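You operate a simulated robot arm through the tools that you are given. There is no shell and no other tool. Be economical: measure what you need, move in short steps, check, and stop when the job is done.

The job below is to be done with a simulated robot arm. You get a single attempt, and the scene is never put back.

TASK
Fetch the black long strip and set it on top of the black gorseling box. Push the felts drawer shut. Put the blue shim on the desk-end rack space. Put one of the steel shims from the top of the sorting bench on the narrow purple tray. Put the orange gap plate marked "3 mm" from the top of the fitting bench on top of the silver steel drum weight there and the orange gap plate marked "5 mm" on the top of the matching bench. Take the narrow blue box from the top of the care bench and put it on the top shelf of the tall grey rack. Take the square yellow pad on the top of the grading bench and put it away on the top of the sorting bench. Any order will do. Set down upright: orange gap plate, narrow blue box.

Only the result counts: the job must be done as asked and must still hold three seconds after the hand-in. Knocking over, shifting, dropping, spilling or breaking anything else fails it.

THE ROBOT
A 7-joint arm with a two-finger parallel gripper on a trunk, on a base that drives. Base frame: it is fixed to the floor where the robot stands at the start and does not move with it; the origin is under the middle of the robot, x ahead of it, y to its left, z up; the surface under the hand at the start is at about z = 900. Readings come in mm, degrees, newtons and seconds.
Its first joint turns from -166.0 to 166.0 degrees. Places, roughly: black gorseling box [1000, 1250, 1000]; black long strip (21x5x3 cm) [1100, 200, 900]; blue shim [-250, 4250, 1000]; desk-end rack space [-700, 7000, 900]; felts drawer [1700, -300, 700]; narrow blue box [2500, 5750, 1000]; narrow purple tray [-500, 5000, 1000]; orange gap plate [250, 5000, 1000]; square yellow pad (5x5x2 cm) [-2200, 3000, 900]; steel drum weight [250, 5000, 1000]; steel shim [-750, 4500, 1000]; top of the matching bench [900, 7400, 900]; top of the sorting bench [-600, 4500, 900]; top shelf of the tall grey rack [-300, 7100, 1300]. Payload 3.43 kg.
The TCP is the grasp point between the finger pads, 30 mm short of the fingertips. In the tool frame z runs along the fingers and y along their closing line. The gripper opens to 94 mm. The fingers are 28 mm wide and 10 mm thick; the gripper's body (50 by 96 mm) begins 55 mm behind the TCP.
Orientation is that of the tool frame in the base frame, as a unit quaternion [w, x, y, z]. With the fingers straight down and closing along the base's y, the tool's x points along the base's -x, its y along +y and its z along -z.

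THE INTERFACE
- The arm moves only by the tool send_rows. Its argument "steps" is one flat list of numbers, 7 for each row, row after row: the shift along the base's x, y, z in units of 50 mm (1.0 is 50 mm), then the turn, a rotation vector about the base's x, y, z in units of 8 degrees (1.0 is 8 degrees), then the opening, from 0 (shut) to 1 (fully open). In form: [x, y, z, ax, ay, az, fingers, x, y, z, ax, ay, az, fingers, ...]. A call has 1 to 12 rows; each row shifts and turns the commanded pose from where the row before left it. A call with a number of a shift or a turn outside -1 to 1 is refused whole. A row lasts 0.2 s, in which the tool goes at most 50 mm and 8.6 degrees; a call with a longer step from one row to the next is refused whole, and so is a gripper value outside its range. A pose out of reach is approached as far as the arm can. The call stops where the force on the tool passes 40 N (or 10 N more than at its start, if that is more) or the arm is blocked; 0.2 s more then pass. Each finger travels about 45 mm/s and halts on what it meets, pressing with about 30 N; the grip force reading is that of the motor and also rises with nothing between the fingers. The clock runs only during rows and for 0.2 s after the last one: add rows that do not move to give the fingers time. The reply holds the time, the measured pose of the TCP, the force on the tool along the base axes, the opening and the grip force, in the units named above and with some noise, with the torque about the TCP (base axes, N m) and any sound that the robot's microphone picked up.
- Cameras (640 x 400 px; columns grow to the right, rows downward): "scene" is now at [517, 137.9, 1278.8]; the picture's right is [-0.58, -0.81, 0.00], its down [-0.25, 0.18, -0.95] and it looks along [0.77, -0.55, -0.31] (base axes); focal length 288 px, centre (320, 200). "wrist" rides on the gripper at [76, 14, -103] in the tool frame; the picture's right is [-0.18, 0.98, 0.00], its down [-0.75, -0.14, -0.64] and it looks along [-0.63, -0.12, 0.77] (tool axes); focal length 243 px, centre (320, 200). There is no depth. A picture from a camera that has moved, and an enlarged one, comes with that camera's place and axes in the base frame and with its lens. The place of the scene camera against the robot may be out by one fixed shift of up to 18 mm in any direction.
- get_image(camera): a new picture of that camera. It takes no simulated time.
- raise_lower(by): slides the trunk up (or, below 0, down) by that many mm; the arm and the scene camera ride with it, the base frame stays. It gives what a move gives, with no picture.
- base_move(legs): drives the robot by 1 to 6 legs, each [ahead, left, turn to the left] in mm, mm and degrees, along the robot's own axes; the way and the turn of a leg run together, so that a leg with both is an arc; at most 1500 mm and 180 degrees a leg. The arm and the cameras ride along, it lands a little off, and it stops where it bumps. It gives what a move gives.
- pan_tilt(pan, tilt): turns the head with the scene camera to pan (to the left, within 103 degrees either way) and tilt (down, from -29 to 69), counted from straight ahead of the robot. It gives what a move gives.
- enlarge(camera, box): a new picture of the part [left, top, right, bottom] of that camera's present view, enlarged. It takes no simulated time.
- job_done(): hands the job in; it is judged then, once.

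Work in short steps. Places have to be worked out from the pictures, the camera data and where the tool is seen: move nearer, look again, correct. Check each grasp and each placing, and mend what went wrong. You have 217 turns and 198 pictures in all, those below and enlarged ones among them. Open the gripper and draw the arm clear of the work before you hand the job in, unless the task says otherwise.

The tools are called after "Call:" as a command line: name --argument value ..., lists and objects as JSON in quotes. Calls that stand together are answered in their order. send_rows: Moves the arm, as the interface text tells. Its arguments: {"type":"object","properties":{"steps":{"type":"array","items":{"type":"number"}}},"required":["steps"]} The other tools are called the same way: raise_lower (by) slides the trunk up or down; base_move (legs) drives the base; pan_tilt (pan, tilt) turns the head that bears the scene camera; get_image (camera) takes a picture; enlarge (camera, box) takes an enlarged picture of a part of a camera's view; job_done () hands the job in.

At the start:

```text
t: 0.0
ee_pos: [651.0, -78.7, 1166.3]
tool_rot: [0.001, 0.0, 1.0, 0.0]
contact_force: [0.0, 0.2, -0.3]
wrist_torque: [0.05, -0.01, -0.02]
finger_gap: 93.8
grasp_force: 0.1
trunk travel left (down, up): [-300.0, 310.0]
robot x, y, heading: [-3.2, 3.0, 0.0]
head pan, tilt: [-35.6, 18.2]
```

scene: 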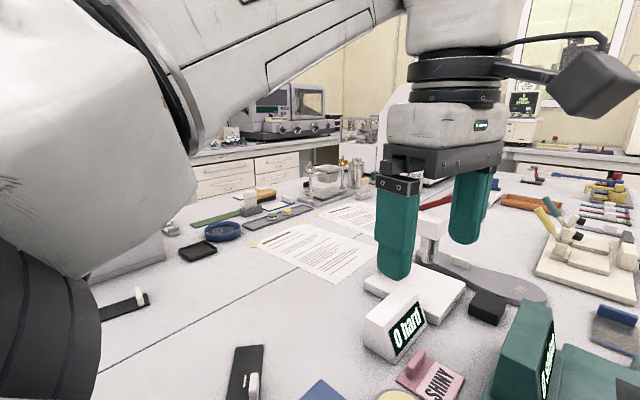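
wrist: 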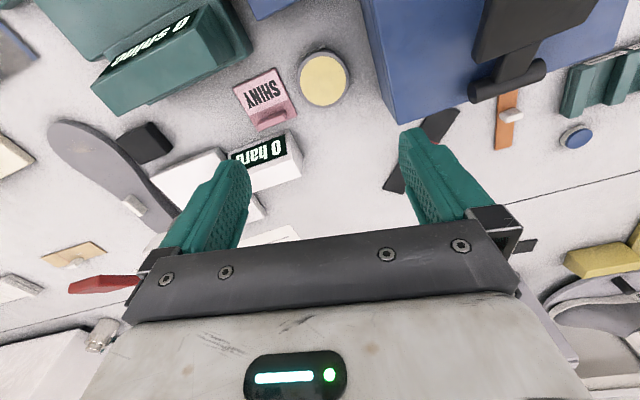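

I begin by looking around: first toward the black long strip at about [1100, 200, 900].

Call:
pan_tilt --pan 15 --tilt 30

Call:
get_image --camera "scene"

Call:
pan_tilt --pan 70 --tilt 20

Call:
get_image --camera "scene"

Call:
pan_tilt --pan -30 --tilt 40

Call:
get_image --camera "scene"

```text
t: 1.2
ee_pos: [650.3, -79.4, 1165.4]
tool_rot: [-0.004, 0.0, 1.0, -0.003]
contact_force: [0.2, -0.1, 0.1]
wrist_torque: [0.01, 0.01, 0.0]
finger_gap: 94.0
grasp_force: 0.0
trunk travel left (down, up): [-300.0, 310.0]
robot x, y, heading: [1.2, -4.1, 0.0]
head pan, tilt: [15.0, 30.0]
```

```text
195 pictures are left
camera scene: at [532.2, 200.6, 1264.7], right [0.09, -1.0, 0.0], down [-0.45, -0.04, -0.89], along [0.89, 0.08, -0.45], focal length 288 px, centre (320, 200)
```

scene: 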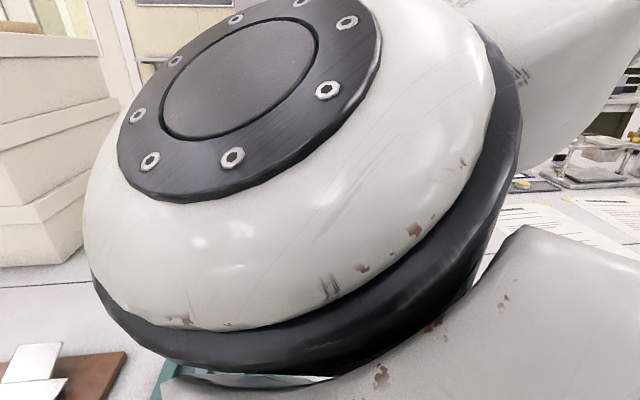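

```text
t: 2.4
ee_pos: [650.1, -78.9, 1168.6]
tool_rot: [0.0, 0.0, 1.0, -0.001]
contact_force: [-0.2, -0.9, 1.1]
wrist_torque: [-0.04, 0.02, -0.01]
finger_gap: 94.1
grasp_force: 0.0
trunk travel left (down, up): [-300.0, 310.0]
robot x, y, heading: [0.6, -0.4, 0.1]
head pan, tilt: [70.0, 20.0]
```

```text
194 pictures are left
camera scene: at [473.0, 279.7, 1275.9], right [0.94, -0.34, 0.0], down [-0.12, -0.32, -0.94], along [0.32, 0.88, -0.34], focal length 288 px, centre (320, 200)
```

scene: 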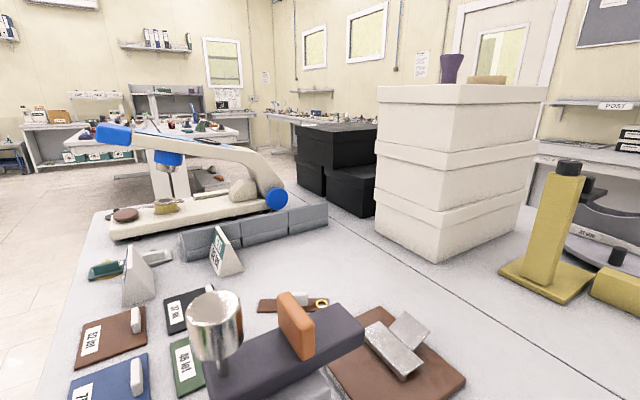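

```text
t: 4.2
ee_pos: [650.8, -81.0, 1166.5]
tool_rot: [-0.002, 0.004, 1.0, -0.002]
contact_force: [-0.1, 0.0, -0.2]
wrist_torque: [0.03, 0.01, -0.02]
finger_gap: 93.8
grasp_force: 0.0
trunk travel left (down, up): [-300.0, 310.0]
robot x, y, heading: [-1.9, 0.2, -0.1]
head pan, tilt: [-30.0, 40.0]
```

```text
193 pictures are left
camera scene: at [522.3, 234.0, 1263.8], right [0.46, -0.89, 0.0], down [-0.41, -0.21, -0.89], along [0.79, 0.41, -0.46], focal length 288 px, centre (320, 200)
```

scene: 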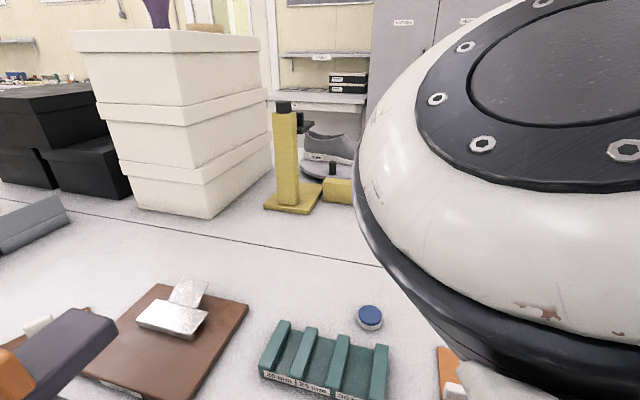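

The head lags a little; I take the settled picture and see where the strip and the felts drawer may be.

Call:
pan_tilt --pan -60 --tilt 25

Call:
send_rows --steps '[0, 0, 0, 0, 0, 0, 1, 0, 0, 0, 0, 0, 0, 1, 0, 0, 0, 0, 0, 0, 1]'

Call:
get_image --camera "scene"

```text
t: 5.1
ee_pos: [650.2, -77.8, 1168.6]
tool_rot: [0.002, -0.002, 1.0, 0.0]
contact_force: [0.2, 1.6, 1.3]
wrist_torque: [-0.1, 0.01, -0.01]
finger_gap: 94.0
grasp_force: 0.1
trunk travel left (down, up): [-300.0, 310.0]
robot x, y, heading: [1.9, -1.9, -0.1]
head pan, tilt: [-60.0, 25.0]
```

```text
t: 5.9
ee_pos: [650.9, -81.3, 1165.7]
tool_rot: [-0.001, 0.004, 1.0, -0.001]
contact_force: [0.3, -0.2, -0.3]
wrist_torque: [-0.01, 0.0, 0.01]
finger_gap: 94.0
grasp_force: 0.1
trunk travel left (down, up): [-300.0, 310.0]
robot x, y, heading: [-0.6, -0.1, -0.0]
head pan, tilt: [-60.0, 25.0]
```

```text
192 pictures are left
camera scene: at [506.2, 126.6, 1269.4], right [-0.71, -0.7, 0.0], down [-0.29, 0.29, -0.91], along [0.64, -0.65, -0.41], focal length 288 px, centre (320, 200)
```

scene: 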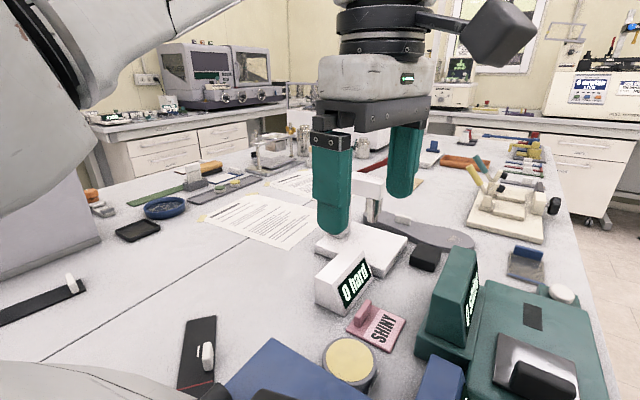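

The black strips are partly hidden by the arm; the one at about [1130,190] is likely the target. I move the hand left at height so the wrist camera looks at it.

Call:
send_rows --steps '[0, 0.8, 0.5, 0, 0, 0, 1, 0, 0.9, 0.5, 0, 0, 0, 1, 0, 0.9, 0, 0, 0, 0, 1, 0, 0.9, 0, 0, 0, 0, 1, 0.3, 0.9, 0, 0, 0, 0, 1, 0.6, 0.7, 0, 0, 0, 0, 1, 0.5, 0, 0, 0, 0, 0, 1, 0, 0, 0, 0, 0, 0, 1]'

Call:
get_image --camera "wrist"

Call:
get_image --camera "scene"

```text
refused: row 2 steps farther than a row can; nothing moved
```

```text
191 pictures are left
camera wrist: at [573.8, -67.3, 1269.0], right [0.19, 0.98, 0.0], down [0.75, -0.15, 0.64], along [0.63, -0.12, -0.77], focal length 243 px, centre (320, 200)
```

wrist: 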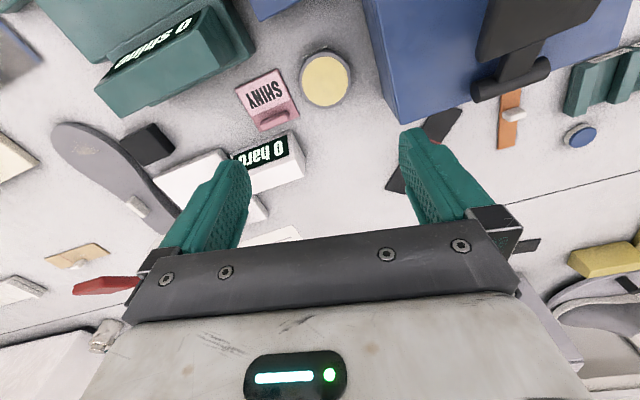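

```text
190 pictures are left
camera scene: at [506.2, 126.6, 1269.4], right [-0.71, -0.7, 0.0], down [-0.29, 0.29, -0.91], along [0.64, -0.65, -0.41], focal length 288 px, centre (320, 200)
```

scene: 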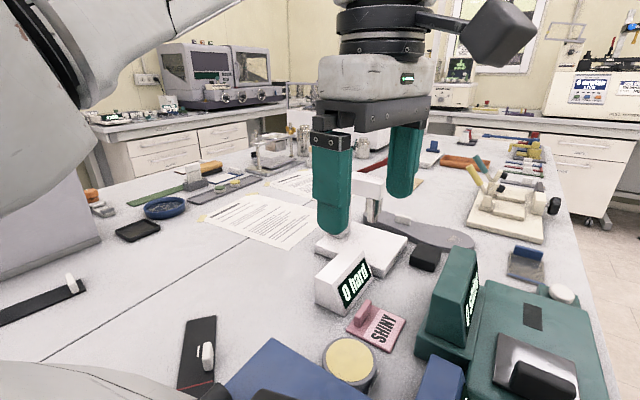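

Row steps are limited in vector length; I resend with smaller rows.

Call:
send_rows --steps '[0, 0.9, 0.3, 0, 0, 0, 1, 0, 0.9, 0.3, 0, 0, 0, 1, 0, 0.95, 0, 0, 0, 0, 1, 0, 0.95, 0, 0, 0, 0, 1, 0.3, 0.9, 0, 0, 0, 0, 1, 0.6, 0.7, 0, 0, 0, 0, 1, 0.9, 0, 0, 0, 0, 0, 1, 0.9, 0, 0, 0, 0, 0, 1, 0, 0, 0, 0, 0, 0, 1]'

Call:
get_image --camera "wrist"

Call:
get_image --camera "scene"

```text
t: 6.5
ee_pos: [638.8, -92.5, 1179.6]
tool_rot: [-0.016, 0.129, 0.992, -0.011]
contact_force: [0.4, 0.6, -0.7]
wrist_torque: [-0.02, -0.01, -0.01]
finger_gap: 93.9
grasp_force: 0.0
trunk travel left (down, up): [-300.0, 310.0]
robot x, y, heading: [0.1, -0.3, -0.0]
head pan, tilt: [-60.0, 25.0]
stopped in row 2: the arm was blocked; the commanded pose is now the measured one
```

```text
189 pictures are left
camera wrist: at [572.9, -57.6, 1283.0], right [0.43, 0.9, -0.03], down [0.72, -0.32, 0.62], along [0.55, -0.29, -0.78], focal length 243 px, centre (320, 200)
```

wrist: 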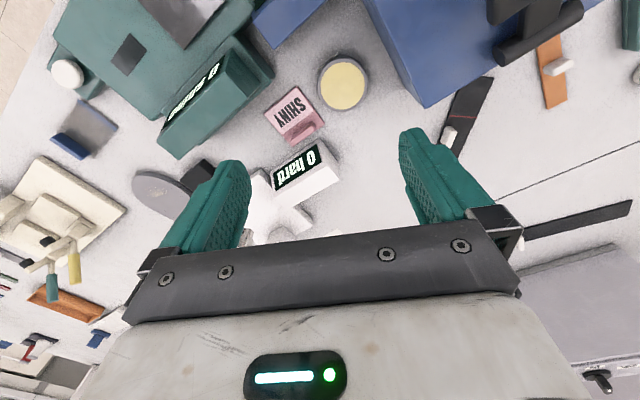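

```text
188 pictures are left
camera scene: at [497.5, 118.3, 1273.4], right [-0.8, -0.61, 0.0], down [-0.22, 0.29, -0.93], along [0.56, -0.74, -0.37], focal length 288 px, centre (320, 200)
```

scene: 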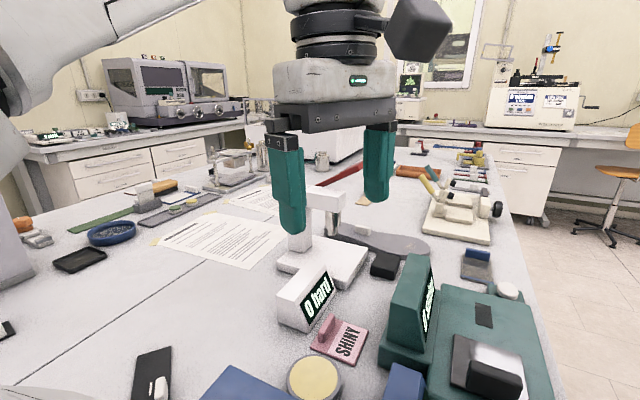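

The arm was blocked, perhaps by the head or something by the elbow. I go back a bit, and look at the arm with the head.

Call:
send_rows --steps '[0.2, -0.2, 0.3, 0, 0, 0.9, 1, 0, -0.2, 0.3, 0, 0, 0.9, 1, 0, 0, 0, 0, 0, 0, 1, 0, 0, 0, 0, 0, 0, 1]'

Call:
pan_tilt --pan 30 --tilt 0

Call:
send_rows --steps '[0, 0, 0, 0, 0, 0, 1, 0, 0, 0, 0, 0, 0, 1, 0, 0, 0, 0, 0, 0, 1, 0, 0, 0, 0, 0, 0, 1, 0, 0, 0, 0, 0, 0, 1]'

Call:
get_image --camera "scene"

```text
t: 7.5
ee_pos: [649.8, -112.9, 1209.6]
tool_rot: [-0.017, 0.005, 1.0, -0.016]
contact_force: [-0.2, -0.1, -0.3]
wrist_torque: [0.0, -0.02, -0.01]
finger_gap: 94.2
grasp_force: 0.1
trunk travel left (down, up): [-300.0, 310.0]
robot x, y, heading: [2.0, -2.7, 0.2]
head pan, tilt: [-60.0, 25.0]
```

```text
t: 9.1
ee_pos: [650.1, -111.1, 1213.5]
tool_rot: [-0.012, 0.0, 1.0, -0.012]
contact_force: [0.5, 1.0, 0.2]
wrist_torque: [0.0, -0.01, 0.01]
finger_gap: 94.0
grasp_force: 0.0
trunk travel left (down, up): [-300.0, 310.0]
robot x, y, heading: [-2.7, 1.5, 0.2]
head pan, tilt: [30.0, 0.0]
```

```text
t: 10.3
ee_pos: [649.7, -111.2, 1211.7]
tool_rot: [-0.012, 0.0, 1.0, -0.012]
contact_force: [0.5, -0.3, -0.1]
wrist_torque: [0.02, 0.0, -0.01]
finger_gap: 94.0
grasp_force: 0.1
trunk travel left (down, up): [-300.0, 310.0]
robot x, y, heading: [-4.2, 0.9, -0.1]
head pan, tilt: [30.0, 0.0]
```

```text
187 pictures are left
camera scene: at [519.1, 237.0, 1308.2], right [0.5, -0.87, 0.0], down [0.0, 0.0, -1.0], along [0.87, 0.5, 0.0], focal length 288 px, centre (320, 200)
```

scene: 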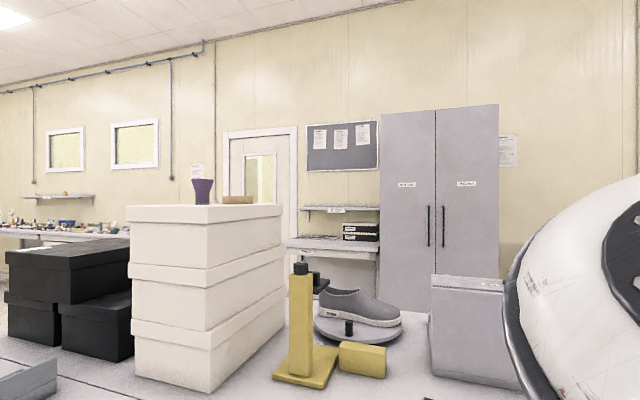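

The head sits left of the arm (axis near [440,190]), so the elbow likely hit it. I look down and around to learn where the table edge and the robot body are.

Call:
pan_tilt --pan 100 --tilt 50

Call:
send_rows --steps '[0, 0, 0, 0, 0, 0, 1, 0, 0, 0, 0, 0, 0, 1, 0, 0, 0, 0, 0, 0, 1, 0, 0, 0, 0, 0, 0, 1, 0, 0, 0, 0, 0, 0, 1]'

Call:
get_image --camera "scene"

Call:
pan_tilt --pan -80 --tilt 45

Call:
send_rows --steps '[0, 0, 0, 0, 0, 0, 1, 0, 0, 0, 0, 0, 0, 1, 0, 0, 0, 0, 0, 0, 1, 0, 0, 0, 0, 0, 0, 1, 0, 0, 0, 0, 0, 0, 1, 0, 0, 0, 0, 0, 0, 1]'

Call:
get_image --camera "scene"

```text
t: 11.8
ee_pos: [650.4, -111.1, 1212.2]
tool_rot: [-0.013, 0.0, 1.0, -0.013]
contact_force: [-0.3, 0.2, -0.5]
wrist_torque: [0.04, 0.01, -0.01]
finger_gap: 94.1
grasp_force: 0.0
trunk travel left (down, up): [-300.0, 310.0]
robot x, y, heading: [0.7, 2.2, -0.0]
head pan, tilt: [100.0, 50.0]
```

```text
t: 12.9
ee_pos: [649.8, -111.0, 1213.0]
tool_rot: [-0.012, 0.0, 1.0, -0.012]
contact_force: [0.2, 0.2, -0.1]
wrist_torque: [0.03, -0.01, 0.01]
finger_gap: 94.2
grasp_force: 0.0
trunk travel left (down, up): [-300.0, 310.0]
robot x, y, heading: [-1.7, -1.3, -0.2]
head pan, tilt: [100.0, 50.0]
```

```text
186 pictures are left
camera scene: at [427.7, 267.9, 1230.3], right [0.98, 0.17, 0.0], down [0.13, -0.75, -0.64], along [-0.11, 0.63, -0.77], focal length 288 px, centre (320, 200)
```

scene: 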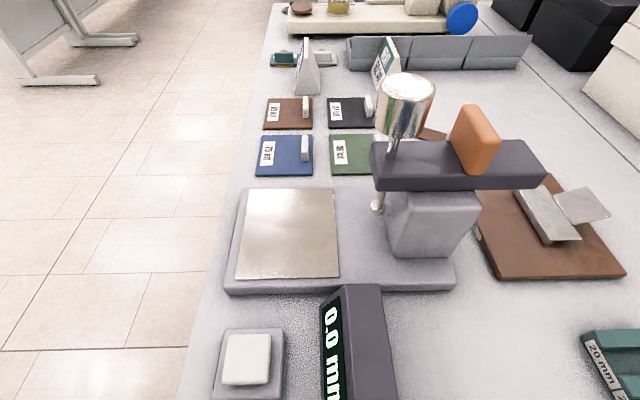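

```text
t: 15.6
ee_pos: [649.3, -112.9, 1212.2]
tool_rot: [-0.011, 0.004, 1.0, -0.013]
contact_force: [0.0, 0.6, 0.3]
wrist_torque: [0.01, -0.02, 0.01]
finger_gap: 94.0
grasp_force: 0.0
trunk travel left (down, up): [-300.0, 310.0]
robot x, y, heading: [2.4, -1.1, 0.0]
head pan, tilt: [-80.0, 45.0]
```

```text
t: 17.0
ee_pos: [648.6, -114.4, 1211.5]
tool_rot: [-0.012, 0.004, 1.0, -0.012]
contact_force: [-0.5, -0.3, 0.8]
wrist_torque: [-0.02, -0.05, 0.0]
finger_gap: 94.1
grasp_force: 0.0
trunk travel left (down, up): [-300.0, 310.0]
robot x, y, heading: [0.4, 0.7, -0.1]
head pan, tilt: [-80.0, 45.0]
```

```text
185 pictures are left
camera scene: at [514.6, 223.3, 1234.8], right [0.39, -0.92, 0.0], down [-0.67, -0.28, -0.69], along [0.63, 0.27, -0.73], focal length 288 px, centre (320, 200)
```

scene: 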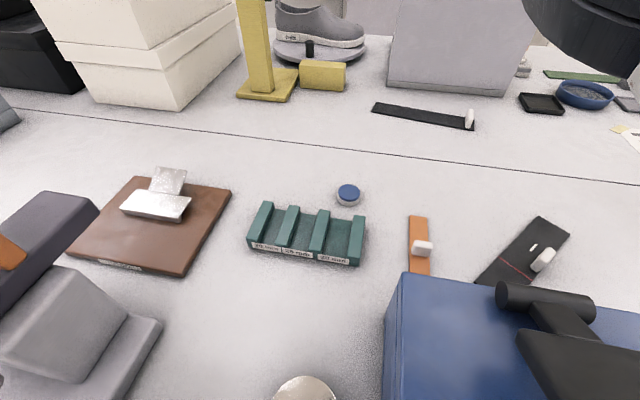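

The black strip is found: centre about [1121, 242], long along y, its knob at the -y end. I raise the trunk for a better overview of the room.

Call:
pan_tilt --pan 20 --tilt 20

Call:
raise_lower --by 300

Call:
get_image --camera "scene"

Call:
pan_tilt --pan 85 --tilt 15

Call:
send_rows --steps '[0, 0, 0, 0, 0, 0, 1, 0, 0, 0, 0, 0, 0, 1, 0, 0, 0, 0, 0, 0, 1, 0, 0, 0, 0, 0, 0, 1, 0, 0, 0, 0, 0, 0, 1]'

Call:
get_image --camera "scene"

```text
t: 18.8
ee_pos: [649.6, -113.4, 1212.4]
tool_rot: [-0.012, 0.003, 1.0, -0.014]
contact_force: [0.5, 0.1, -0.6]
wrist_torque: [-0.02, 0.01, -0.02]
finger_gap: 94.0
grasp_force: 0.0
trunk travel left (down, up): [-300.0, 310.0]
robot x, y, heading: [1.0, -0.2, 0.1]
head pan, tilt: [20.0, 20.0]
```

```text
t: 21.8
ee_pos: [650.1, -112.7, 1512.6]
tool_rot: [-0.012, 0.003, 1.0, -0.012]
contact_force: [-0.3, 0.2, 0.4]
wrist_torque: [-0.01, 0.02, -0.01]
finger_gap: 94.0
grasp_force: 0.1
trunk travel left (down, up): [-600.0, 10.0]
robot x, y, heading: [-2.2, -0.2, 0.2]
head pan, tilt: [20.0, 20.0]
```

```text
184 pictures are left
camera scene: at [526.0, 229.2, 1571.0], right [0.4, -0.92, 0.0], down [-0.36, -0.16, -0.92], along [0.84, 0.37, -0.39], focal length 288 px, centre (320, 200)
```

scene: 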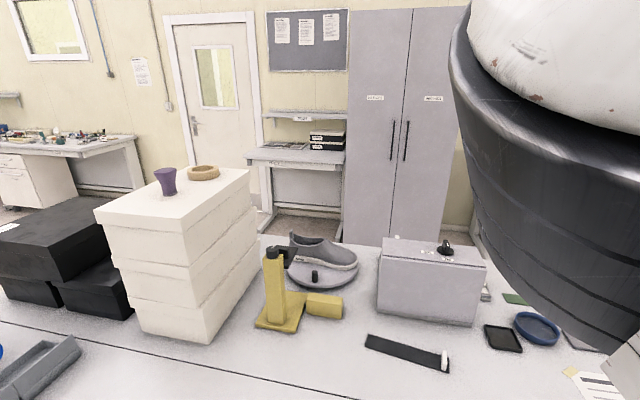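

```text
t: 23.2
ee_pos: [650.7, -110.9, 1511.8]
tool_rot: [-0.012, -0.001, 1.0, -0.012]
contact_force: [0.2, -0.6, 0.1]
wrist_torque: [0.02, 0.0, 0.02]
finger_gap: 94.0
grasp_force: 0.0
trunk travel left (down, up): [-600.0, 10.0]
robot x, y, heading: [-2.8, -2.7, 0.2]
head pan, tilt: [85.0, 15.0]
```

```text
t: 24.4
ee_pos: [650.8, -110.9, 1512.2]
tool_rot: [-0.012, 0.0, 1.0, -0.013]
contact_force: [0.0, -0.8, 0.5]
wrist_torque: [0.01, 0.01, -0.01]
finger_gap: 94.0
grasp_force: 0.1
trunk travel left (down, up): [-600.0, 10.0]
robot x, y, heading: [-1.7, -1.2, -0.1]
head pan, tilt: [85.0, 15.0]
```

```text
183 pictures are left
camera scene: at [449.3, 285.1, 1584.0], right [1.0, -0.09, 0.0], down [-0.02, -0.26, -0.97], along [0.08, 0.96, -0.26], focal length 288 px, centre (320, 200)
```

scene: 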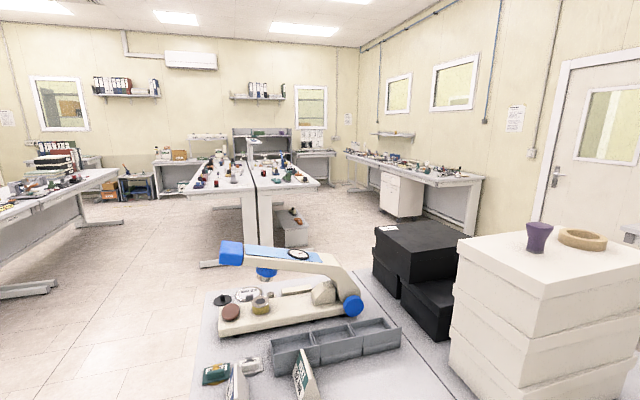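

The table spans about x 250–1480 with a free aisle behind it; the drawer and strip are best handled from there. I back off and drive around the table's left end with the trunk up.

Call:
base_move --legs '[[-350, 0, 0], [0, 1500, 0], [0, 750, 0]]'

Call:
pan_tilt --pan 15 --tilt 30

Call:
send_rows --steps '[0, 0, 0, 0, 0, 0, 1, 0, 0, 0, 0, 0, 0, 1, 0, 0, 0, 0, 0, 0, 1, 0, 0, 0, 0, 0, 0, 1, 0, 0, 0, 0, 0, 0, 1]'

Call:
get_image --camera "scene"

```text
t: 37.3
ee_pos: [266.4, 2152.4, 1512.4]
tool_rot: [-0.012, -0.013, 1.0, -0.013]
contact_force: [0.6, 0.6, -0.3]
wrist_torque: [0.01, -0.01, -0.01]
finger_gap: 94.3
grasp_force: 0.0
trunk travel left (down, up): [-600.0, 10.0]
robot x, y, heading: [-386.4, 2251.6, 1.7]
head pan, tilt: [85.0, 15.0]
```

```text
t: 38.7
ee_pos: [264.9, 2150.5, 1511.0]
tool_rot: [-0.012, -0.01, 1.0, -0.013]
contact_force: [1.3, 0.0, -0.5]
wrist_torque: [0.0, -0.01, -0.04]
finger_gap: 94.0
grasp_force: 0.1
trunk travel left (down, up): [-600.0, 10.0]
robot x, y, heading: [-385.1, 2248.4, 1.6]
head pan, tilt: [15.0, 30.0]
```

```text
t: 39.9
ee_pos: [264.7, 2150.9, 1514.1]
tool_rot: [-0.013, -0.011, 1.0, -0.012]
contact_force: [0.3, 0.2, 0.6]
wrist_torque: [-0.01, 0.01, -0.01]
finger_gap: 94.0
grasp_force: 0.1
trunk travel left (down, up): [-600.0, 10.0]
robot x, y, heading: [-388.6, 2244.0, 1.5]
head pan, tilt: [15.0, 30.0]
```

```text
182 pictures are left
camera scene: at [130.7, 2488.3, 1563.0], right [0.43, -0.91, 0.0], down [-0.43, -0.2, -0.88], along [0.8, 0.38, -0.47], focal length 288 px, centre (320, 200)
```

scene: 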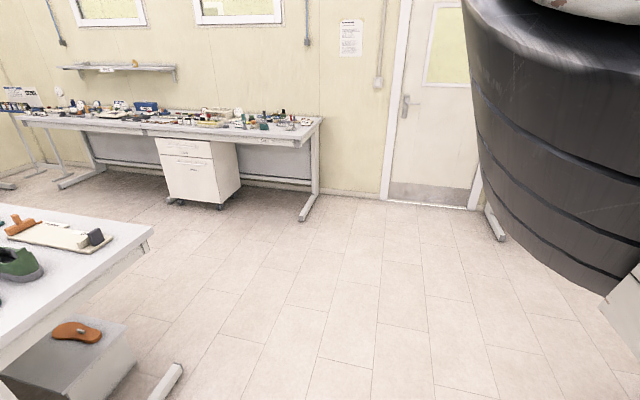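

The way ahead is clear. I drive ahead to x≈2150 and turn to face -x.

Call:
base_move --legs '[[1300, -50, -1.6], [1250, 0, 0], [0, 0, 180]]'

Call:
pan_tilt --pan 65 --tilt 30

Call:
send_rows --steps '[0, 0, 0, 0, 0, 0, 1, 0, 0, 0, 0, 0, 0, 1, 0, 0, 0, 0, 0, 0, 1, 0, 0, 0, 0, 0, 0, 1, 0, 0, 0, 0, 0, 0, 1]'

Call:
get_image --camera "scene"

```text
t: 59.7
ee_pos: [1559.8, 2352.4, 1512.6]
tool_rot: [-0.013, 0.999, -0.047, 0.013]
contact_force: [-0.2, 0.2, 0.5]
wrist_torque: [-0.02, 0.01, -0.02]
finger_gap: 94.2
grasp_force: 0.0
trunk travel left (down, up): [-600.0, 10.0]
robot x, y, heading: [2196.0, 2179.1, 175.1]
head pan, tilt: [15.0, 30.0]
```

```text
t: 60.9
ee_pos: [1560.5, 2352.0, 1512.2]
tool_rot: [-0.012, 0.999, -0.047, 0.013]
contact_force: [0.4, -0.2, 0.3]
wrist_torque: [-0.01, -0.01, -0.01]
finger_gap: 94.0
grasp_force: 0.1
trunk travel left (down, up): [-600.0, 10.0]
robot x, y, heading: [2197.5, 2182.9, 175.2]
head pan, tilt: [65.0, 30.0]
```

```text
t: 62.1
ee_pos: [1560.1, 2351.6, 1512.7]
tool_rot: [-0.012, 0.999, -0.047, 0.013]
contact_force: [0.3, 0.5, 0.5]
wrist_torque: [-0.02, 0.03, 0.01]
finger_gap: 94.1
grasp_force: 0.0
trunk travel left (down, up): [-600.0, 10.0]
robot x, y, heading: [2196.9, 2185.1, 175.2]
head pan, tilt: [65.0, 30.0]
```

```text
181 pictures are left
camera scene: at [1694.0, 1945.1, 1559.8], right [-0.87, 0.5, 0.0], down [0.25, 0.43, -0.87], along [-0.43, -0.75, -0.5], focal length 288 px, centre (320, 200)
```

scene: 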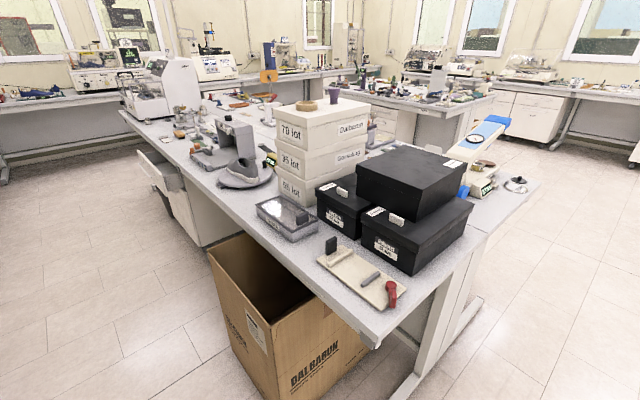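

The black boxes carry labels; I enlarge to read them.

Call:
enlarge --camera "scene" --box '[260, 90, 480, 290]'

Call:
enlarge --camera "scene" --box '[110, 80, 310, 260]'

```text
2.00 times, centred on (370, 190) of scene
camera zoom: at [1694.0, 1945.1, 1559.8], right [-0.87, 0.5, 0.0], down [0.25, 0.43, -0.87], along [-0.43, -0.75, -0.5], focal length 576 px, centre (220, 220)
```

zoom: 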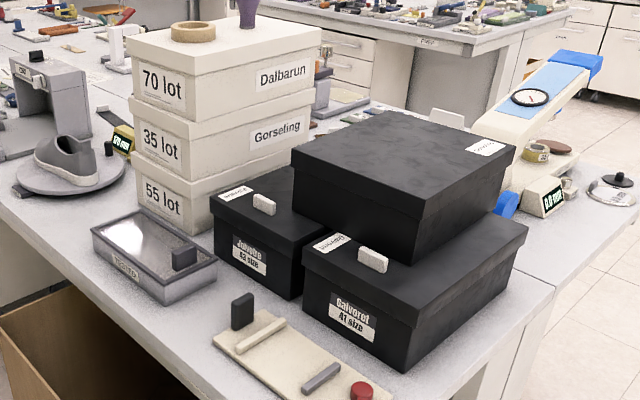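

```text
2.22 times, centred on (210, 170) of scene
camera zoom: at [1694.0, 1945.1, 1559.8], right [-0.87, 0.5, 0.0], down [0.25, 0.43, -0.87], along [-0.43, -0.75, -0.5], focal length 640 px, centre (564, 267)
```

zoom: 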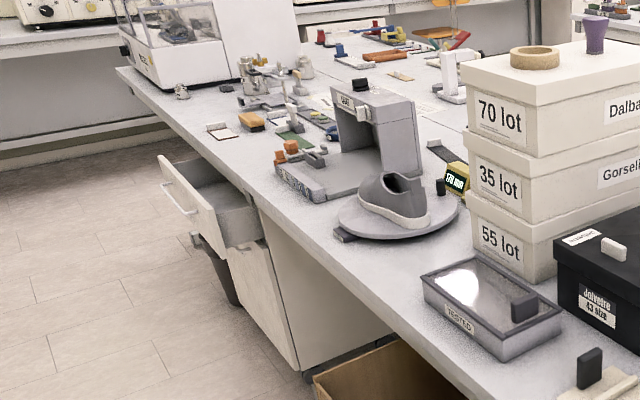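

The table is skewed by about 8°. I turn to face it squarely and drive down the aisle toward the open drawer, keeping clear of the cardboard box.

Call:
base_move --legs '[[0, 0, 13], [130, 1150, 0], [120, 1150, 0]]'

Call:
pan_tilt --pan 10 --tilt 50

Call:
send_rows --steps '[0, 0, 0, 0, 0, 0, 1, 0, 0, 0, 0, 0, 0, 1, 0, 0, 0, 0, 0, 0, 1, 0, 0, 0, 0, 0, 0, 1, 0, 0, 0, 0, 0, 0, 1]'

Call:
get_image --camera "scene"

Call:
get_image --camera "wrist"

```text
t: 74.2
ee_pos: [1612.0, -90.4, 1511.3]
tool_rot: [-0.013, 0.997, 0.079, 0.012]
contact_force: [0.1, 0.3, 0.2]
wrist_torque: [0.01, 0.0, 0.04]
finger_gap: 94.0
grasp_force: 0.1
trunk travel left (down, up): [-600.0, 10.0]
robot x, y, heading: [2271.4, -94.8, -170.4]
head pan, tilt: [65.0, 30.0]
```

```text
t: 75.4
ee_pos: [1612.0, -88.6, 1512.4]
tool_rot: [-0.014, 0.997, 0.077, 0.012]
contact_force: [-0.4, -0.3, 0.0]
wrist_torque: [-0.03, -0.01, 0.01]
finger_gap: 94.0
grasp_force: 0.2
trunk travel left (down, up): [-600.0, 10.0]
robot x, y, heading: [2269.0, -94.7, -170.4]
head pan, tilt: [10.0, 50.0]
```

```text
t: 76.6
ee_pos: [1612.2, -86.7, 1512.6]
tool_rot: [-0.013, 0.997, 0.076, 0.01]
contact_force: [-0.3, -0.1, 0.4]
wrist_torque: [0.03, 0.02, 0.0]
finger_gap: 93.7
grasp_force: 0.0
trunk travel left (down, up): [-600.0, 10.0]
robot x, y, heading: [2271.8, -94.0, -170.6]
head pan, tilt: [10.0, 50.0]
```

```text
178 pictures are left
camera scene: at [1796.8, -403.8, 1535.5], right [-0.51, 0.86, 0.0], down [0.62, 0.37, -0.69], along [-0.6, -0.35, -0.72], focal length 288 px, centre (320, 200)
```

scene: 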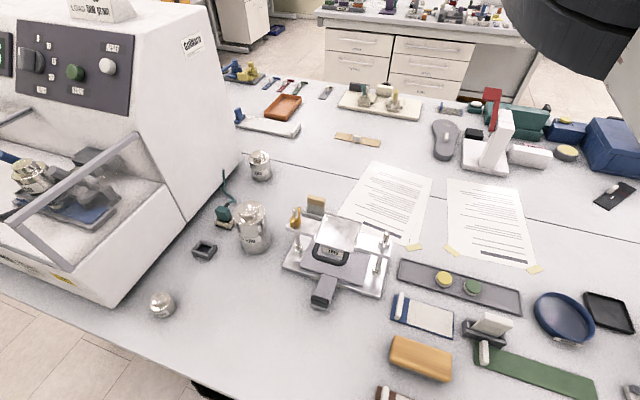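

```text
177 pictures are left
camera wrist: at [1687.1, -94.2, 1615.8], right [-0.03, -1.0, -0.03], down [-0.78, 0.01, 0.63], along [-0.63, 0.04, -0.78], focal length 243 px, centre (320, 200)
```

wrist: 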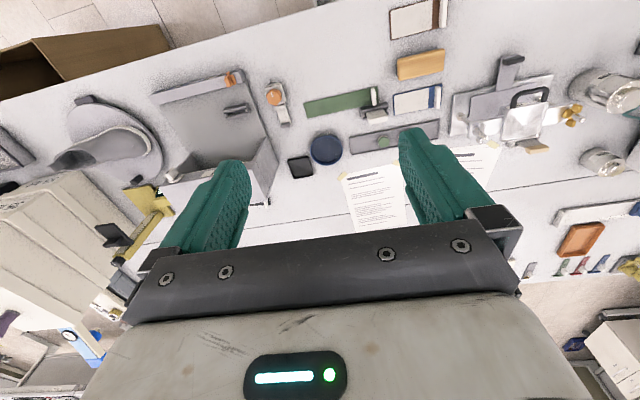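

The drawer is just under the head. I tilt down fully to see it.

Call:
pan_tilt --pan 40 --tilt 69

Call:
send_rows --steps '[0, 0, 0, 0, 0, 0, 1, 0, 0, 0, 0, 0, 0, 1, 0, 0, 0, 0, 0, 0, 1, 0, 0, 0, 0, 0, 0, 1]'

Call:
get_image --camera "scene"

```text
t: 77.5
ee_pos: [1611.7, -90.4, 1512.0]
tool_rot: [-0.013, 0.997, 0.079, 0.01]
contact_force: [-1.1, -0.3, -0.3]
wrist_torque: [-0.02, 0.01, -0.02]
finger_gap: 94.1
grasp_force: 0.1
trunk travel left (down, up): [-600.0, 10.0]
robot x, y, heading: [2268.7, -94.8, -170.4]
head pan, tilt: [40.0, 68.8]
```

```text
t: 78.5
ee_pos: [1611.5, -90.4, 1511.8]
tool_rot: [-0.013, 0.997, 0.079, 0.011]
contact_force: [-0.1, 0.3, 0.6]
wrist_torque: [-0.02, -0.03, 0.01]
finger_gap: 93.9
grasp_force: 0.0
trunk travel left (down, up): [-600.0, 10.0]
robot x, y, heading: [2266.6, -92.3, -170.2]
head pan, tilt: [40.0, 68.8]
```

```text
176 pictures are left
camera scene: at [1829.7, -405.5, 1508.4], right [-0.76, 0.65, 0.0], down [0.6, 0.71, -0.36], along [-0.23, -0.28, -0.93], focal length 288 px, centre (320, 200)
```

scene: 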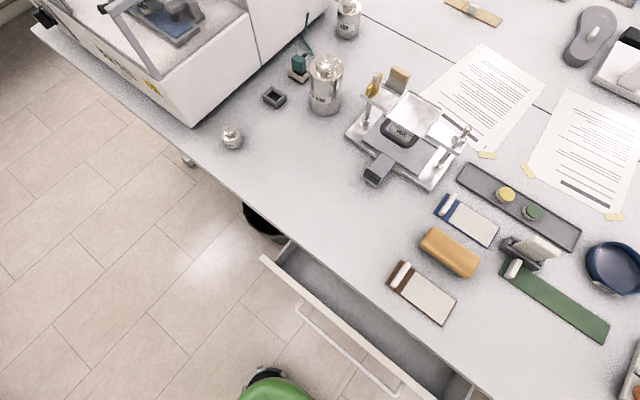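

I see the drawer front from about [1860,-590] to [1768,-130], and something green on the floor near the robot; I look at it.

Call:
pan_tilt --pan 100 --tilt 60

Call:
send_rows --steps '[0, 0, 0, 0, 0, 0, 1, 0, 0, 0, 0, 0, 0, 1, 0, 0, 0, 0, 0, 0, 1, 0, 0, 0, 0, 0, 0, 1, 0, 0, 0, 0, 0, 0, 1]'

Call:
get_image --camera "scene"

```text
t: 79.8
ee_pos: [1610.3, -89.7, 1510.7]
tool_rot: [-0.013, 0.997, 0.079, 0.011]
contact_force: [0.4, 0.1, -0.3]
wrist_torque: [-0.01, 0.03, -0.01]
finger_gap: 94.0
grasp_force: 0.1
trunk travel left (down, up): [-600.0, 10.0]
robot x, y, heading: [2271.3, -92.9, -170.4]
head pan, tilt: [100.0, 60.0]
```

```text
t: 81.0
ee_pos: [1612.4, -91.0, 1512.5]
tool_rot: [-0.014, 0.997, 0.079, 0.012]
contact_force: [0.6, -0.3, 0.2]
wrist_torque: [0.04, 0.0, -0.01]
finger_gap: 94.1
grasp_force: 0.0
trunk travel left (down, up): [-600.0, 10.0]
robot x, y, heading: [2267.7, -95.4, -170.3]
head pan, tilt: [100.0, 60.0]
```

```text
175 pictures are left
camera scene: at [1888.3, -425.7, 1517.7], right [-0.94, -0.34, 0.0], down [-0.29, 0.82, -0.5], along [0.17, -0.47, -0.87], focal length 288 px, centre (320, 200)
```

scene: 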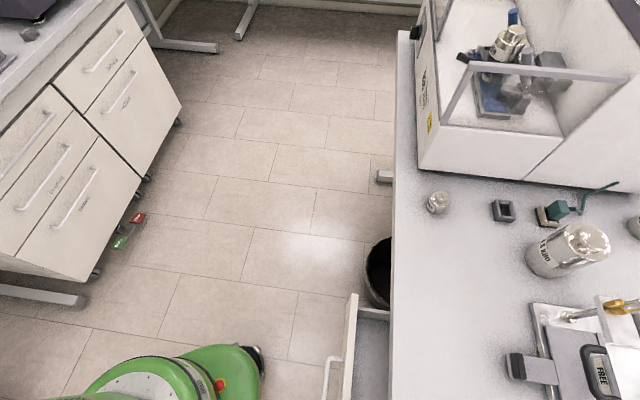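

The green thing is the robot's own base. I shift the base back and left so the drawer's centre lies in front of the hand, then turn the tool horizontal while high up.

Call:
base_move --legs '[[-240, 260, 0]]'

Call:
send_rows --steps '[0, 0, 0, -0.167, 0.986, 0, 0, 0, 0, 0, -0.167, 0.986, 0, 0, 0, 0, 0, -0.167, 0.986, 0, 0, 0, 0, 0, -0.167, 0.986, 0, 0, 0, 0, 0, -0.167, 0.986, 0, 0, 0, 0, 0, -0.167, 0.986, 0, 0, 0, 0, 0, -0.167, 0.986, 0, 0, 0, 0, 0, -0.167, 0.986, 0, 0, 0, 0, 0, -0.167, 0.986, 0, 0, 0, 0, 0, -0.167, 0.986, 0, 0, 0, 0, 0, -0.167, 0.986, 0, 0, 0, 0, 0, -0.04, 0.25, 0, 0]'

Call:
pan_tilt --pan 30 --tilt 60

Call:
send_rows --steps '[0, 0, 0, 0, 0, 0, 0, 0, 0, 0, 0, 0, 0, 0, 0, 0, 0, 0, 0, 0, 0, 0, 0, 0, 0, 0, 0, 0]'

Call:
get_image --camera "scene"

```text
t: 83.3
ee_pos: [1897.3, -309.1, 1512.8]
tool_rot: [-0.013, 0.996, 0.084, 0.011]
contact_force: [-0.1, -0.3, -0.4]
wrist_torque: [-0.04, 0.05, 0.0]
finger_gap: 94.0
grasp_force: 0.0
trunk travel left (down, up): [-600.0, 10.0]
robot x, y, heading: [2555.3, -306.9, -169.9]
head pan, tilt: [100.0, 60.0]
```

```text
t: 85.9
ee_pos: [1887.8, -299.9, 1530.1]
tool_rot: [0.043, 0.731, 0.062, -0.678]
contact_force: [-0.5, -0.5, 0.5]
wrist_torque: [-0.02, -0.01, 0.02]
finger_gap: 0.0
grasp_force: 29.7
out of reach, approached as far as the arm can: row 11
trunk travel left (down, up): [-600.0, 10.0]
robot x, y, heading: [2561.0, -309.1, -170.0]
head pan, tilt: [100.0, 60.0]
```

```text
t: 87.3
ee_pos: [1886.4, -297.6, 1530.8]
tool_rot: [0.042, 0.732, 0.06, -0.678]
contact_force: [0.5, 1.0, -0.2]
wrist_torque: [0.02, 0.0, 0.04]
finger_gap: 0.0
grasp_force: 29.6
trunk travel left (down, up): [-600.0, 10.0]
robot x, y, heading: [2552.5, -306.6, -169.7]
head pan, tilt: [30.0, 60.0]
```

```text
t: 88.3
ee_pos: [1886.5, -297.0, 1530.8]
tool_rot: [0.041, 0.732, 0.059, -0.678]
contact_force: [-0.5, -0.4, 0.0]
wrist_torque: [0.01, 0.01, -0.02]
finger_gap: 0.0
grasp_force: 30.2
trunk travel left (down, up): [-600.0, 10.0]
robot x, y, heading: [2556.2, -311.6, -170.0]
head pan, tilt: [30.0, 60.0]
```

```text
174 pictures are left
camera scene: at [2154.3, -649.4, 1520.3], right [-1.0, -0.01, 0.0], down [-0.01, 0.85, -0.53], along [0.01, -0.53, -0.85], focal length 288 px, centre (320, 200)
```

scene: 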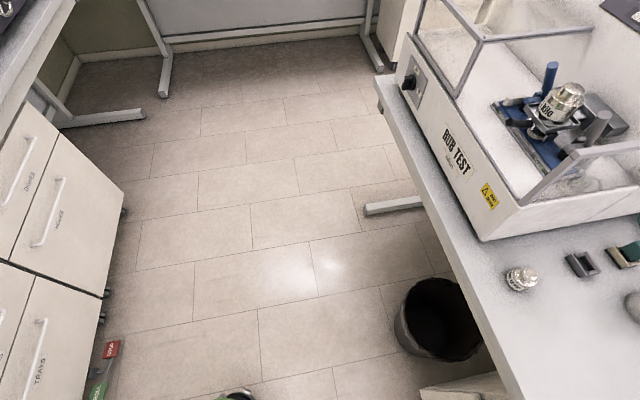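

The tool is about horizontal. I retreat 75 mm, lower the trunk fully and look with the wrist camera.

Call:
send_rows --steps '[0.75, 0.13, 0, 0, 0, 0, 0, 0.75, 0.13, 0, 0, 0, 0, 0, 0, 0, 0, 0, 0, 0, 0]'

Call:
raise_lower --by -500

Call:
get_image --camera "wrist"

Call:
get_image --camera "scene"

```text
t: 89.2
ee_pos: [1920.7, -284.6, 1557.7]
tool_rot: [0.033, 0.729, 0.027, -0.683]
contact_force: [-0.3, 0.3, 0.3]
wrist_torque: [-0.01, 0.01, 0.0]
finger_gap: 0.0
grasp_force: 29.9
out of reach, approached as far as the arm can: row 1, 2
trunk travel left (down, up): [-600.0, 10.0]
robot x, y, heading: [2557.6, -307.6, -170.1]
head pan, tilt: [30.0, 60.0]
```

```text
refused: -500 is not a number from -400 to 400
```

```text
173 pictures are left
camera wrist: at [2028.7, -291.2, 1487.6], right [0.07, -0.98, 0.19], down [0.58, 0.2, 0.79], along [-0.81, 0.06, 0.58], focal length 243 px, centre (320, 200)
```

wrist: 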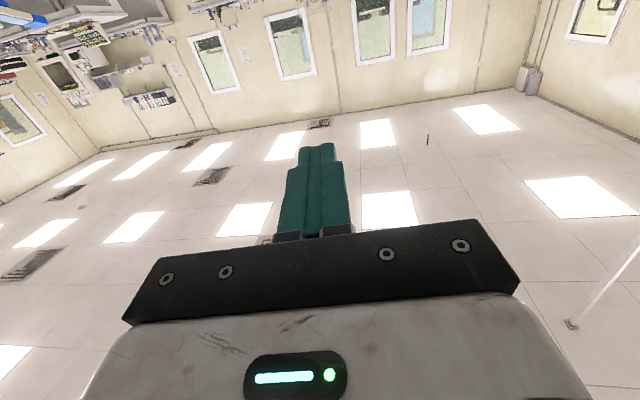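

```text
172 pictures are left
camera scene: at [2135.8, -647.9, 1521.3], right [-0.97, 0.26, 0.0], down [0.22, 0.81, -0.54], along [-0.14, -0.53, -0.84], focal length 288 px, centre (320, 200)
```

scene: 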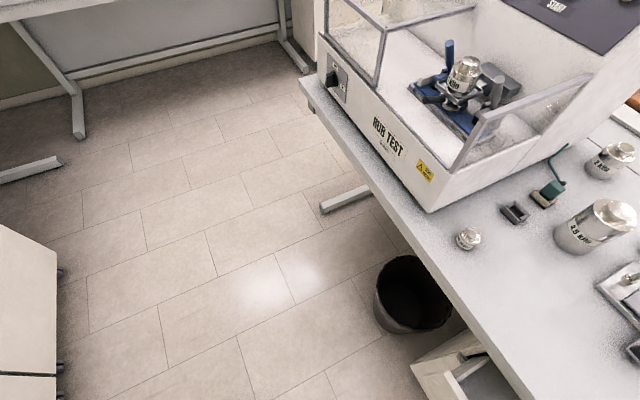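

The arm is near its inner limit; fingertips at x≈1890 still clear the drawer handle. I lower the trunk 400 mm and look.

Call:
raise_lower --by -400

Call:
get_image --camera "wrist"

Call:
get_image --camera "scene"

```text
t: 93.0
ee_pos: [1920.0, -283.5, 1159.1]
tool_rot: [0.029, 0.728, 0.029, -0.684]
contact_force: [-0.1, -0.2, -0.1]
wrist_torque: [-0.02, 0.04, 0.03]
finger_gap: 0.0
grasp_force: 30.3
trunk travel left (down, up): [-200.0, 410.0]
robot x, y, heading: [2557.9, -305.2, -169.8]
head pan, tilt: [30.0, 60.0]
```

```text
171 pictures are left
camera wrist: at [2028.6, -290.1, 1089.8], right [0.07, -0.98, 0.19], down [0.58, 0.19, 0.79], along [-0.81, 0.05, 0.58], focal length 243 px, centre (320, 200)
```

wrist: 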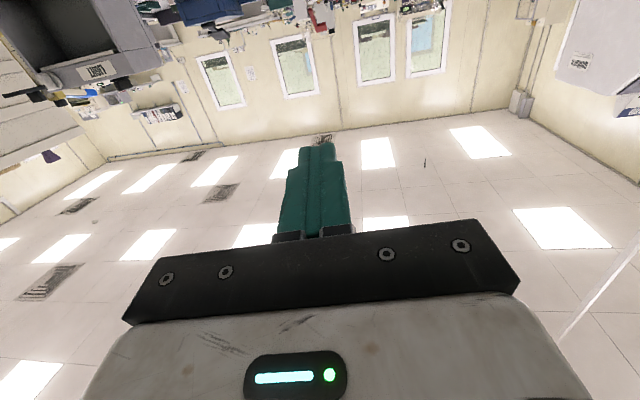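

```text
170 pictures are left
camera scene: at [2136.1, -647.9, 1121.3], right [-0.97, 0.25, 0.0], down [0.21, 0.81, -0.54], along [-0.14, -0.53, -0.84], focal length 288 px, centre (320, 200)
```

scene: 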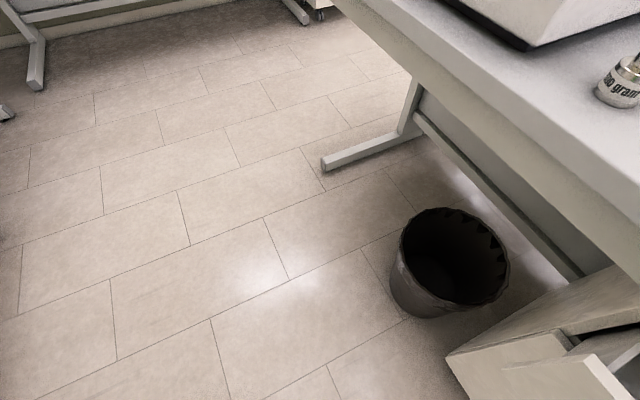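

I lower the remaining 195 mm and look again.

Call:
raise_lower --by -195

Call:
get_image --camera "wrist"

Call:
pan_tilt --pan 58 --tilt 30

Call:
get_image --camera "scene"

```text
t: 95.0
ee_pos: [1947.9, -434.1, 861.0]
tool_rot: [0.038, 0.829, 0.131, -0.543]
contact_force: [-0.3, 0.6, 0.8]
wrist_torque: [-0.05, 0.01, 0.04]
finger_gap: 0.0
grasp_force: 30.1
trunk travel left (down, up): [-17.0, 593.0]
robot x, y, heading: [2663.4, -340.6, -161.9]
head pan, tilt: [30.0, 60.0]
stopped: the arm was blocked; the commanded pose is now the measured one
```

```text
169 pictures are left
camera wrist: at [2071.3, -414.3, 832.0], right [0.18, -0.98, 0.09], down [0.25, 0.13, 0.96], along [-0.95, -0.15, 0.27], focal length 243 px, centre (320, 200)
```

wrist: 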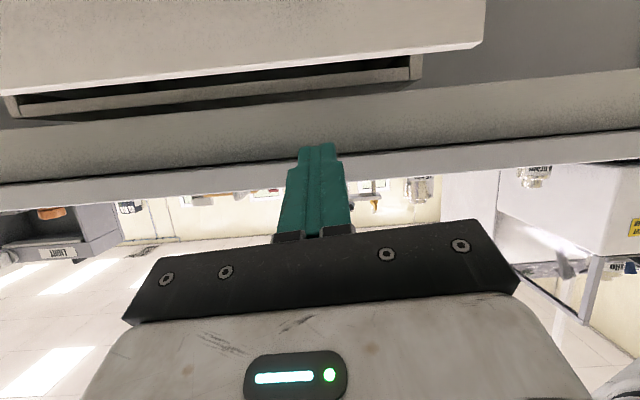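

```text
t: 95.9
ee_pos: [1950.3, -429.6, 859.6]
tool_rot: [0.037, 0.832, 0.124, -0.539]
contact_force: [-0.6, 0.4, -0.1]
wrist_torque: [-0.01, -0.02, 0.02]
finger_gap: 0.1
grasp_force: 30.5
trunk travel left (down, up): [-17.0, 593.0]
robot x, y, heading: [2661.3, -337.0, -161.9]
head pan, tilt: [58.0, 30.0]
```

```text
168 pictures are left
camera scene: at [2161.6, -790.5, 920.4], right [-0.96, 0.24, -0.11], down [0.23, 0.52, -0.82], along [-0.14, -0.82, -0.56], focal length 288 px, centre (320, 200)
```

scene: 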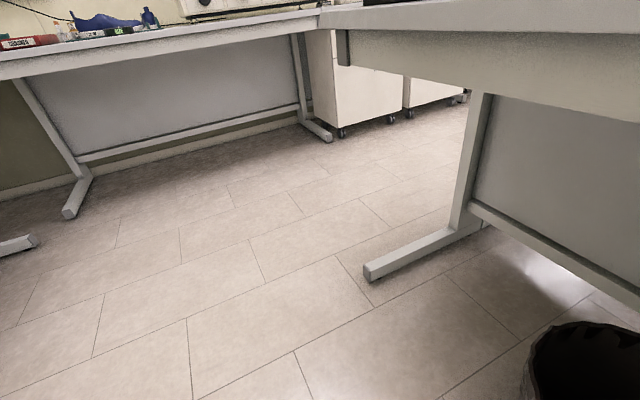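

The trunk descent was blocked and the robot got pushed and tilted; I raise it at once and check.

Call:
raise_lower --by 100

Call:
pan_tilt --pan 75 --tilt 40

Call:
get_image --camera "scene"

Call:
get_image --camera "wrist"

```text
t: 96.3
ee_pos: [1978.7, -396.6, 851.0]
tool_rot: [-0.021, 0.865, 0.123, -0.485]
contact_force: [0.4, -0.7, 0.0]
wrist_torque: [0.0, 0.01, 0.04]
finger_gap: 0.2
grasp_force: 29.8
trunk travel left (down, up): [-19.0, 591.0]
robot x, y, heading: [2658.6, -336.5, -161.8]
head pan, tilt: [58.0, 30.0]
stopped: the arm was blocked; the commanded pose is now the measured one
```

```text
t: 97.1
ee_pos: [1978.1, -398.0, 852.0]
tool_rot: [-0.022, 0.865, 0.12, -0.487]
contact_force: [-0.2, 0.3, 0.1]
wrist_torque: [-0.01, 0.0, 0.02]
finger_gap: 0.1
grasp_force: 29.8
trunk travel left (down, up): [-19.0, 591.0]
robot x, y, heading: [2662.5, -339.2, -161.8]
head pan, tilt: [75.0, 40.0]
```

```text
167 pictures are left
camera scene: at [2189.3, -786.9, 909.4], right [-0.99, -0.05, -0.13], down [0.06, 0.67, -0.74], along [0.12, -0.74, -0.66], focal length 288 px, centre (320, 200)
```

scene: 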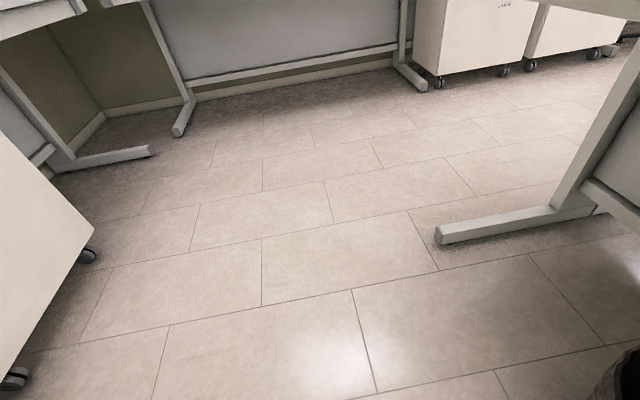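

```text
166 pictures are left
camera wrist: at [2105.8, -386.7, 839.3], right [0.09, -1.0, 0.0], down [0.14, 0.02, 0.99], along [-0.99, -0.09, 0.14], focal length 243 px, centre (320, 200)
```

wrist: 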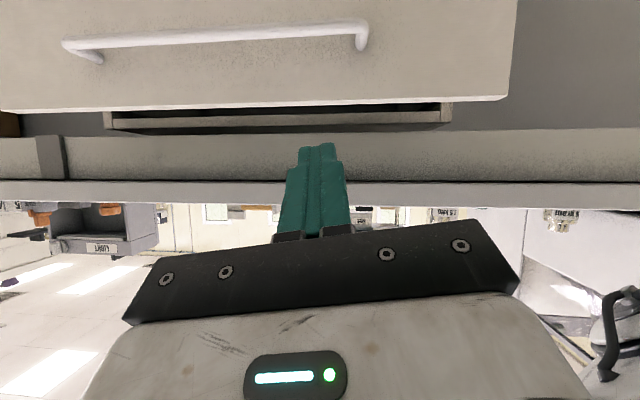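

The trunk is still jammed. I try freeing by moving the hand up and back in small steps.

Call:
send_rows --steps '[0.3, 0, 0.4, 0, 0, 0, 0, 0.3, 0, 0.4, 0, 0, 0, 0, 0, 0, 0.4, 0, 0, 0, 0]'

Call:
pan_tilt --pan 60 --tilt 0

Call:
get_image --camera "scene"

```text
t: 97.4
ee_pos: [2006.2, -374.7, 854.5]
tool_rot: [-0.064, 0.889, 0.133, -0.434]
contact_force: [-0.1, 1.0, 0.6]
wrist_torque: [-0.02, 0.01, 0.05]
finger_gap: 0.0
grasp_force: 30.4
out of reach, approached as far as the arm can: row 1
trunk travel left (down, up): [-19.0, 591.0]
robot x, y, heading: [2660.8, -337.6, -162.2]
head pan, tilt: [75.0, 40.0]
stopped in row 1: the arm was blocked; the commanded pose is now the measured one
```

```text
t: 98.5
ee_pos: [2007.2, -376.3, 853.3]
tool_rot: [-0.063, 0.89, 0.129, -0.433]
contact_force: [-0.5, 0.0, -0.2]
wrist_torque: [0.0, 0.01, -0.01]
finger_gap: 0.0
grasp_force: 30.1
trunk travel left (down, up): [-19.0, 591.0]
robot x, y, heading: [2659.5, -337.9, -161.8]
head pan, tilt: [60.0, 0.0]
```

```text
165 pictures are left
camera scene: at [2158.3, -792.6, 969.4], right [-0.97, 0.21, -0.11], down [0.12, 0.04, -0.99], along [-0.2, -0.98, -0.07], focal length 288 px, centre (320, 200)
```

scene: 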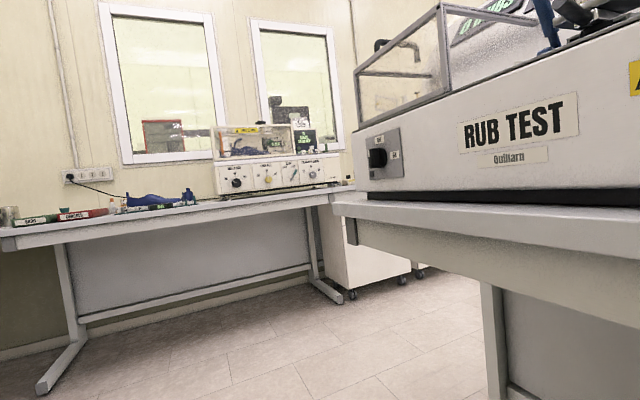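

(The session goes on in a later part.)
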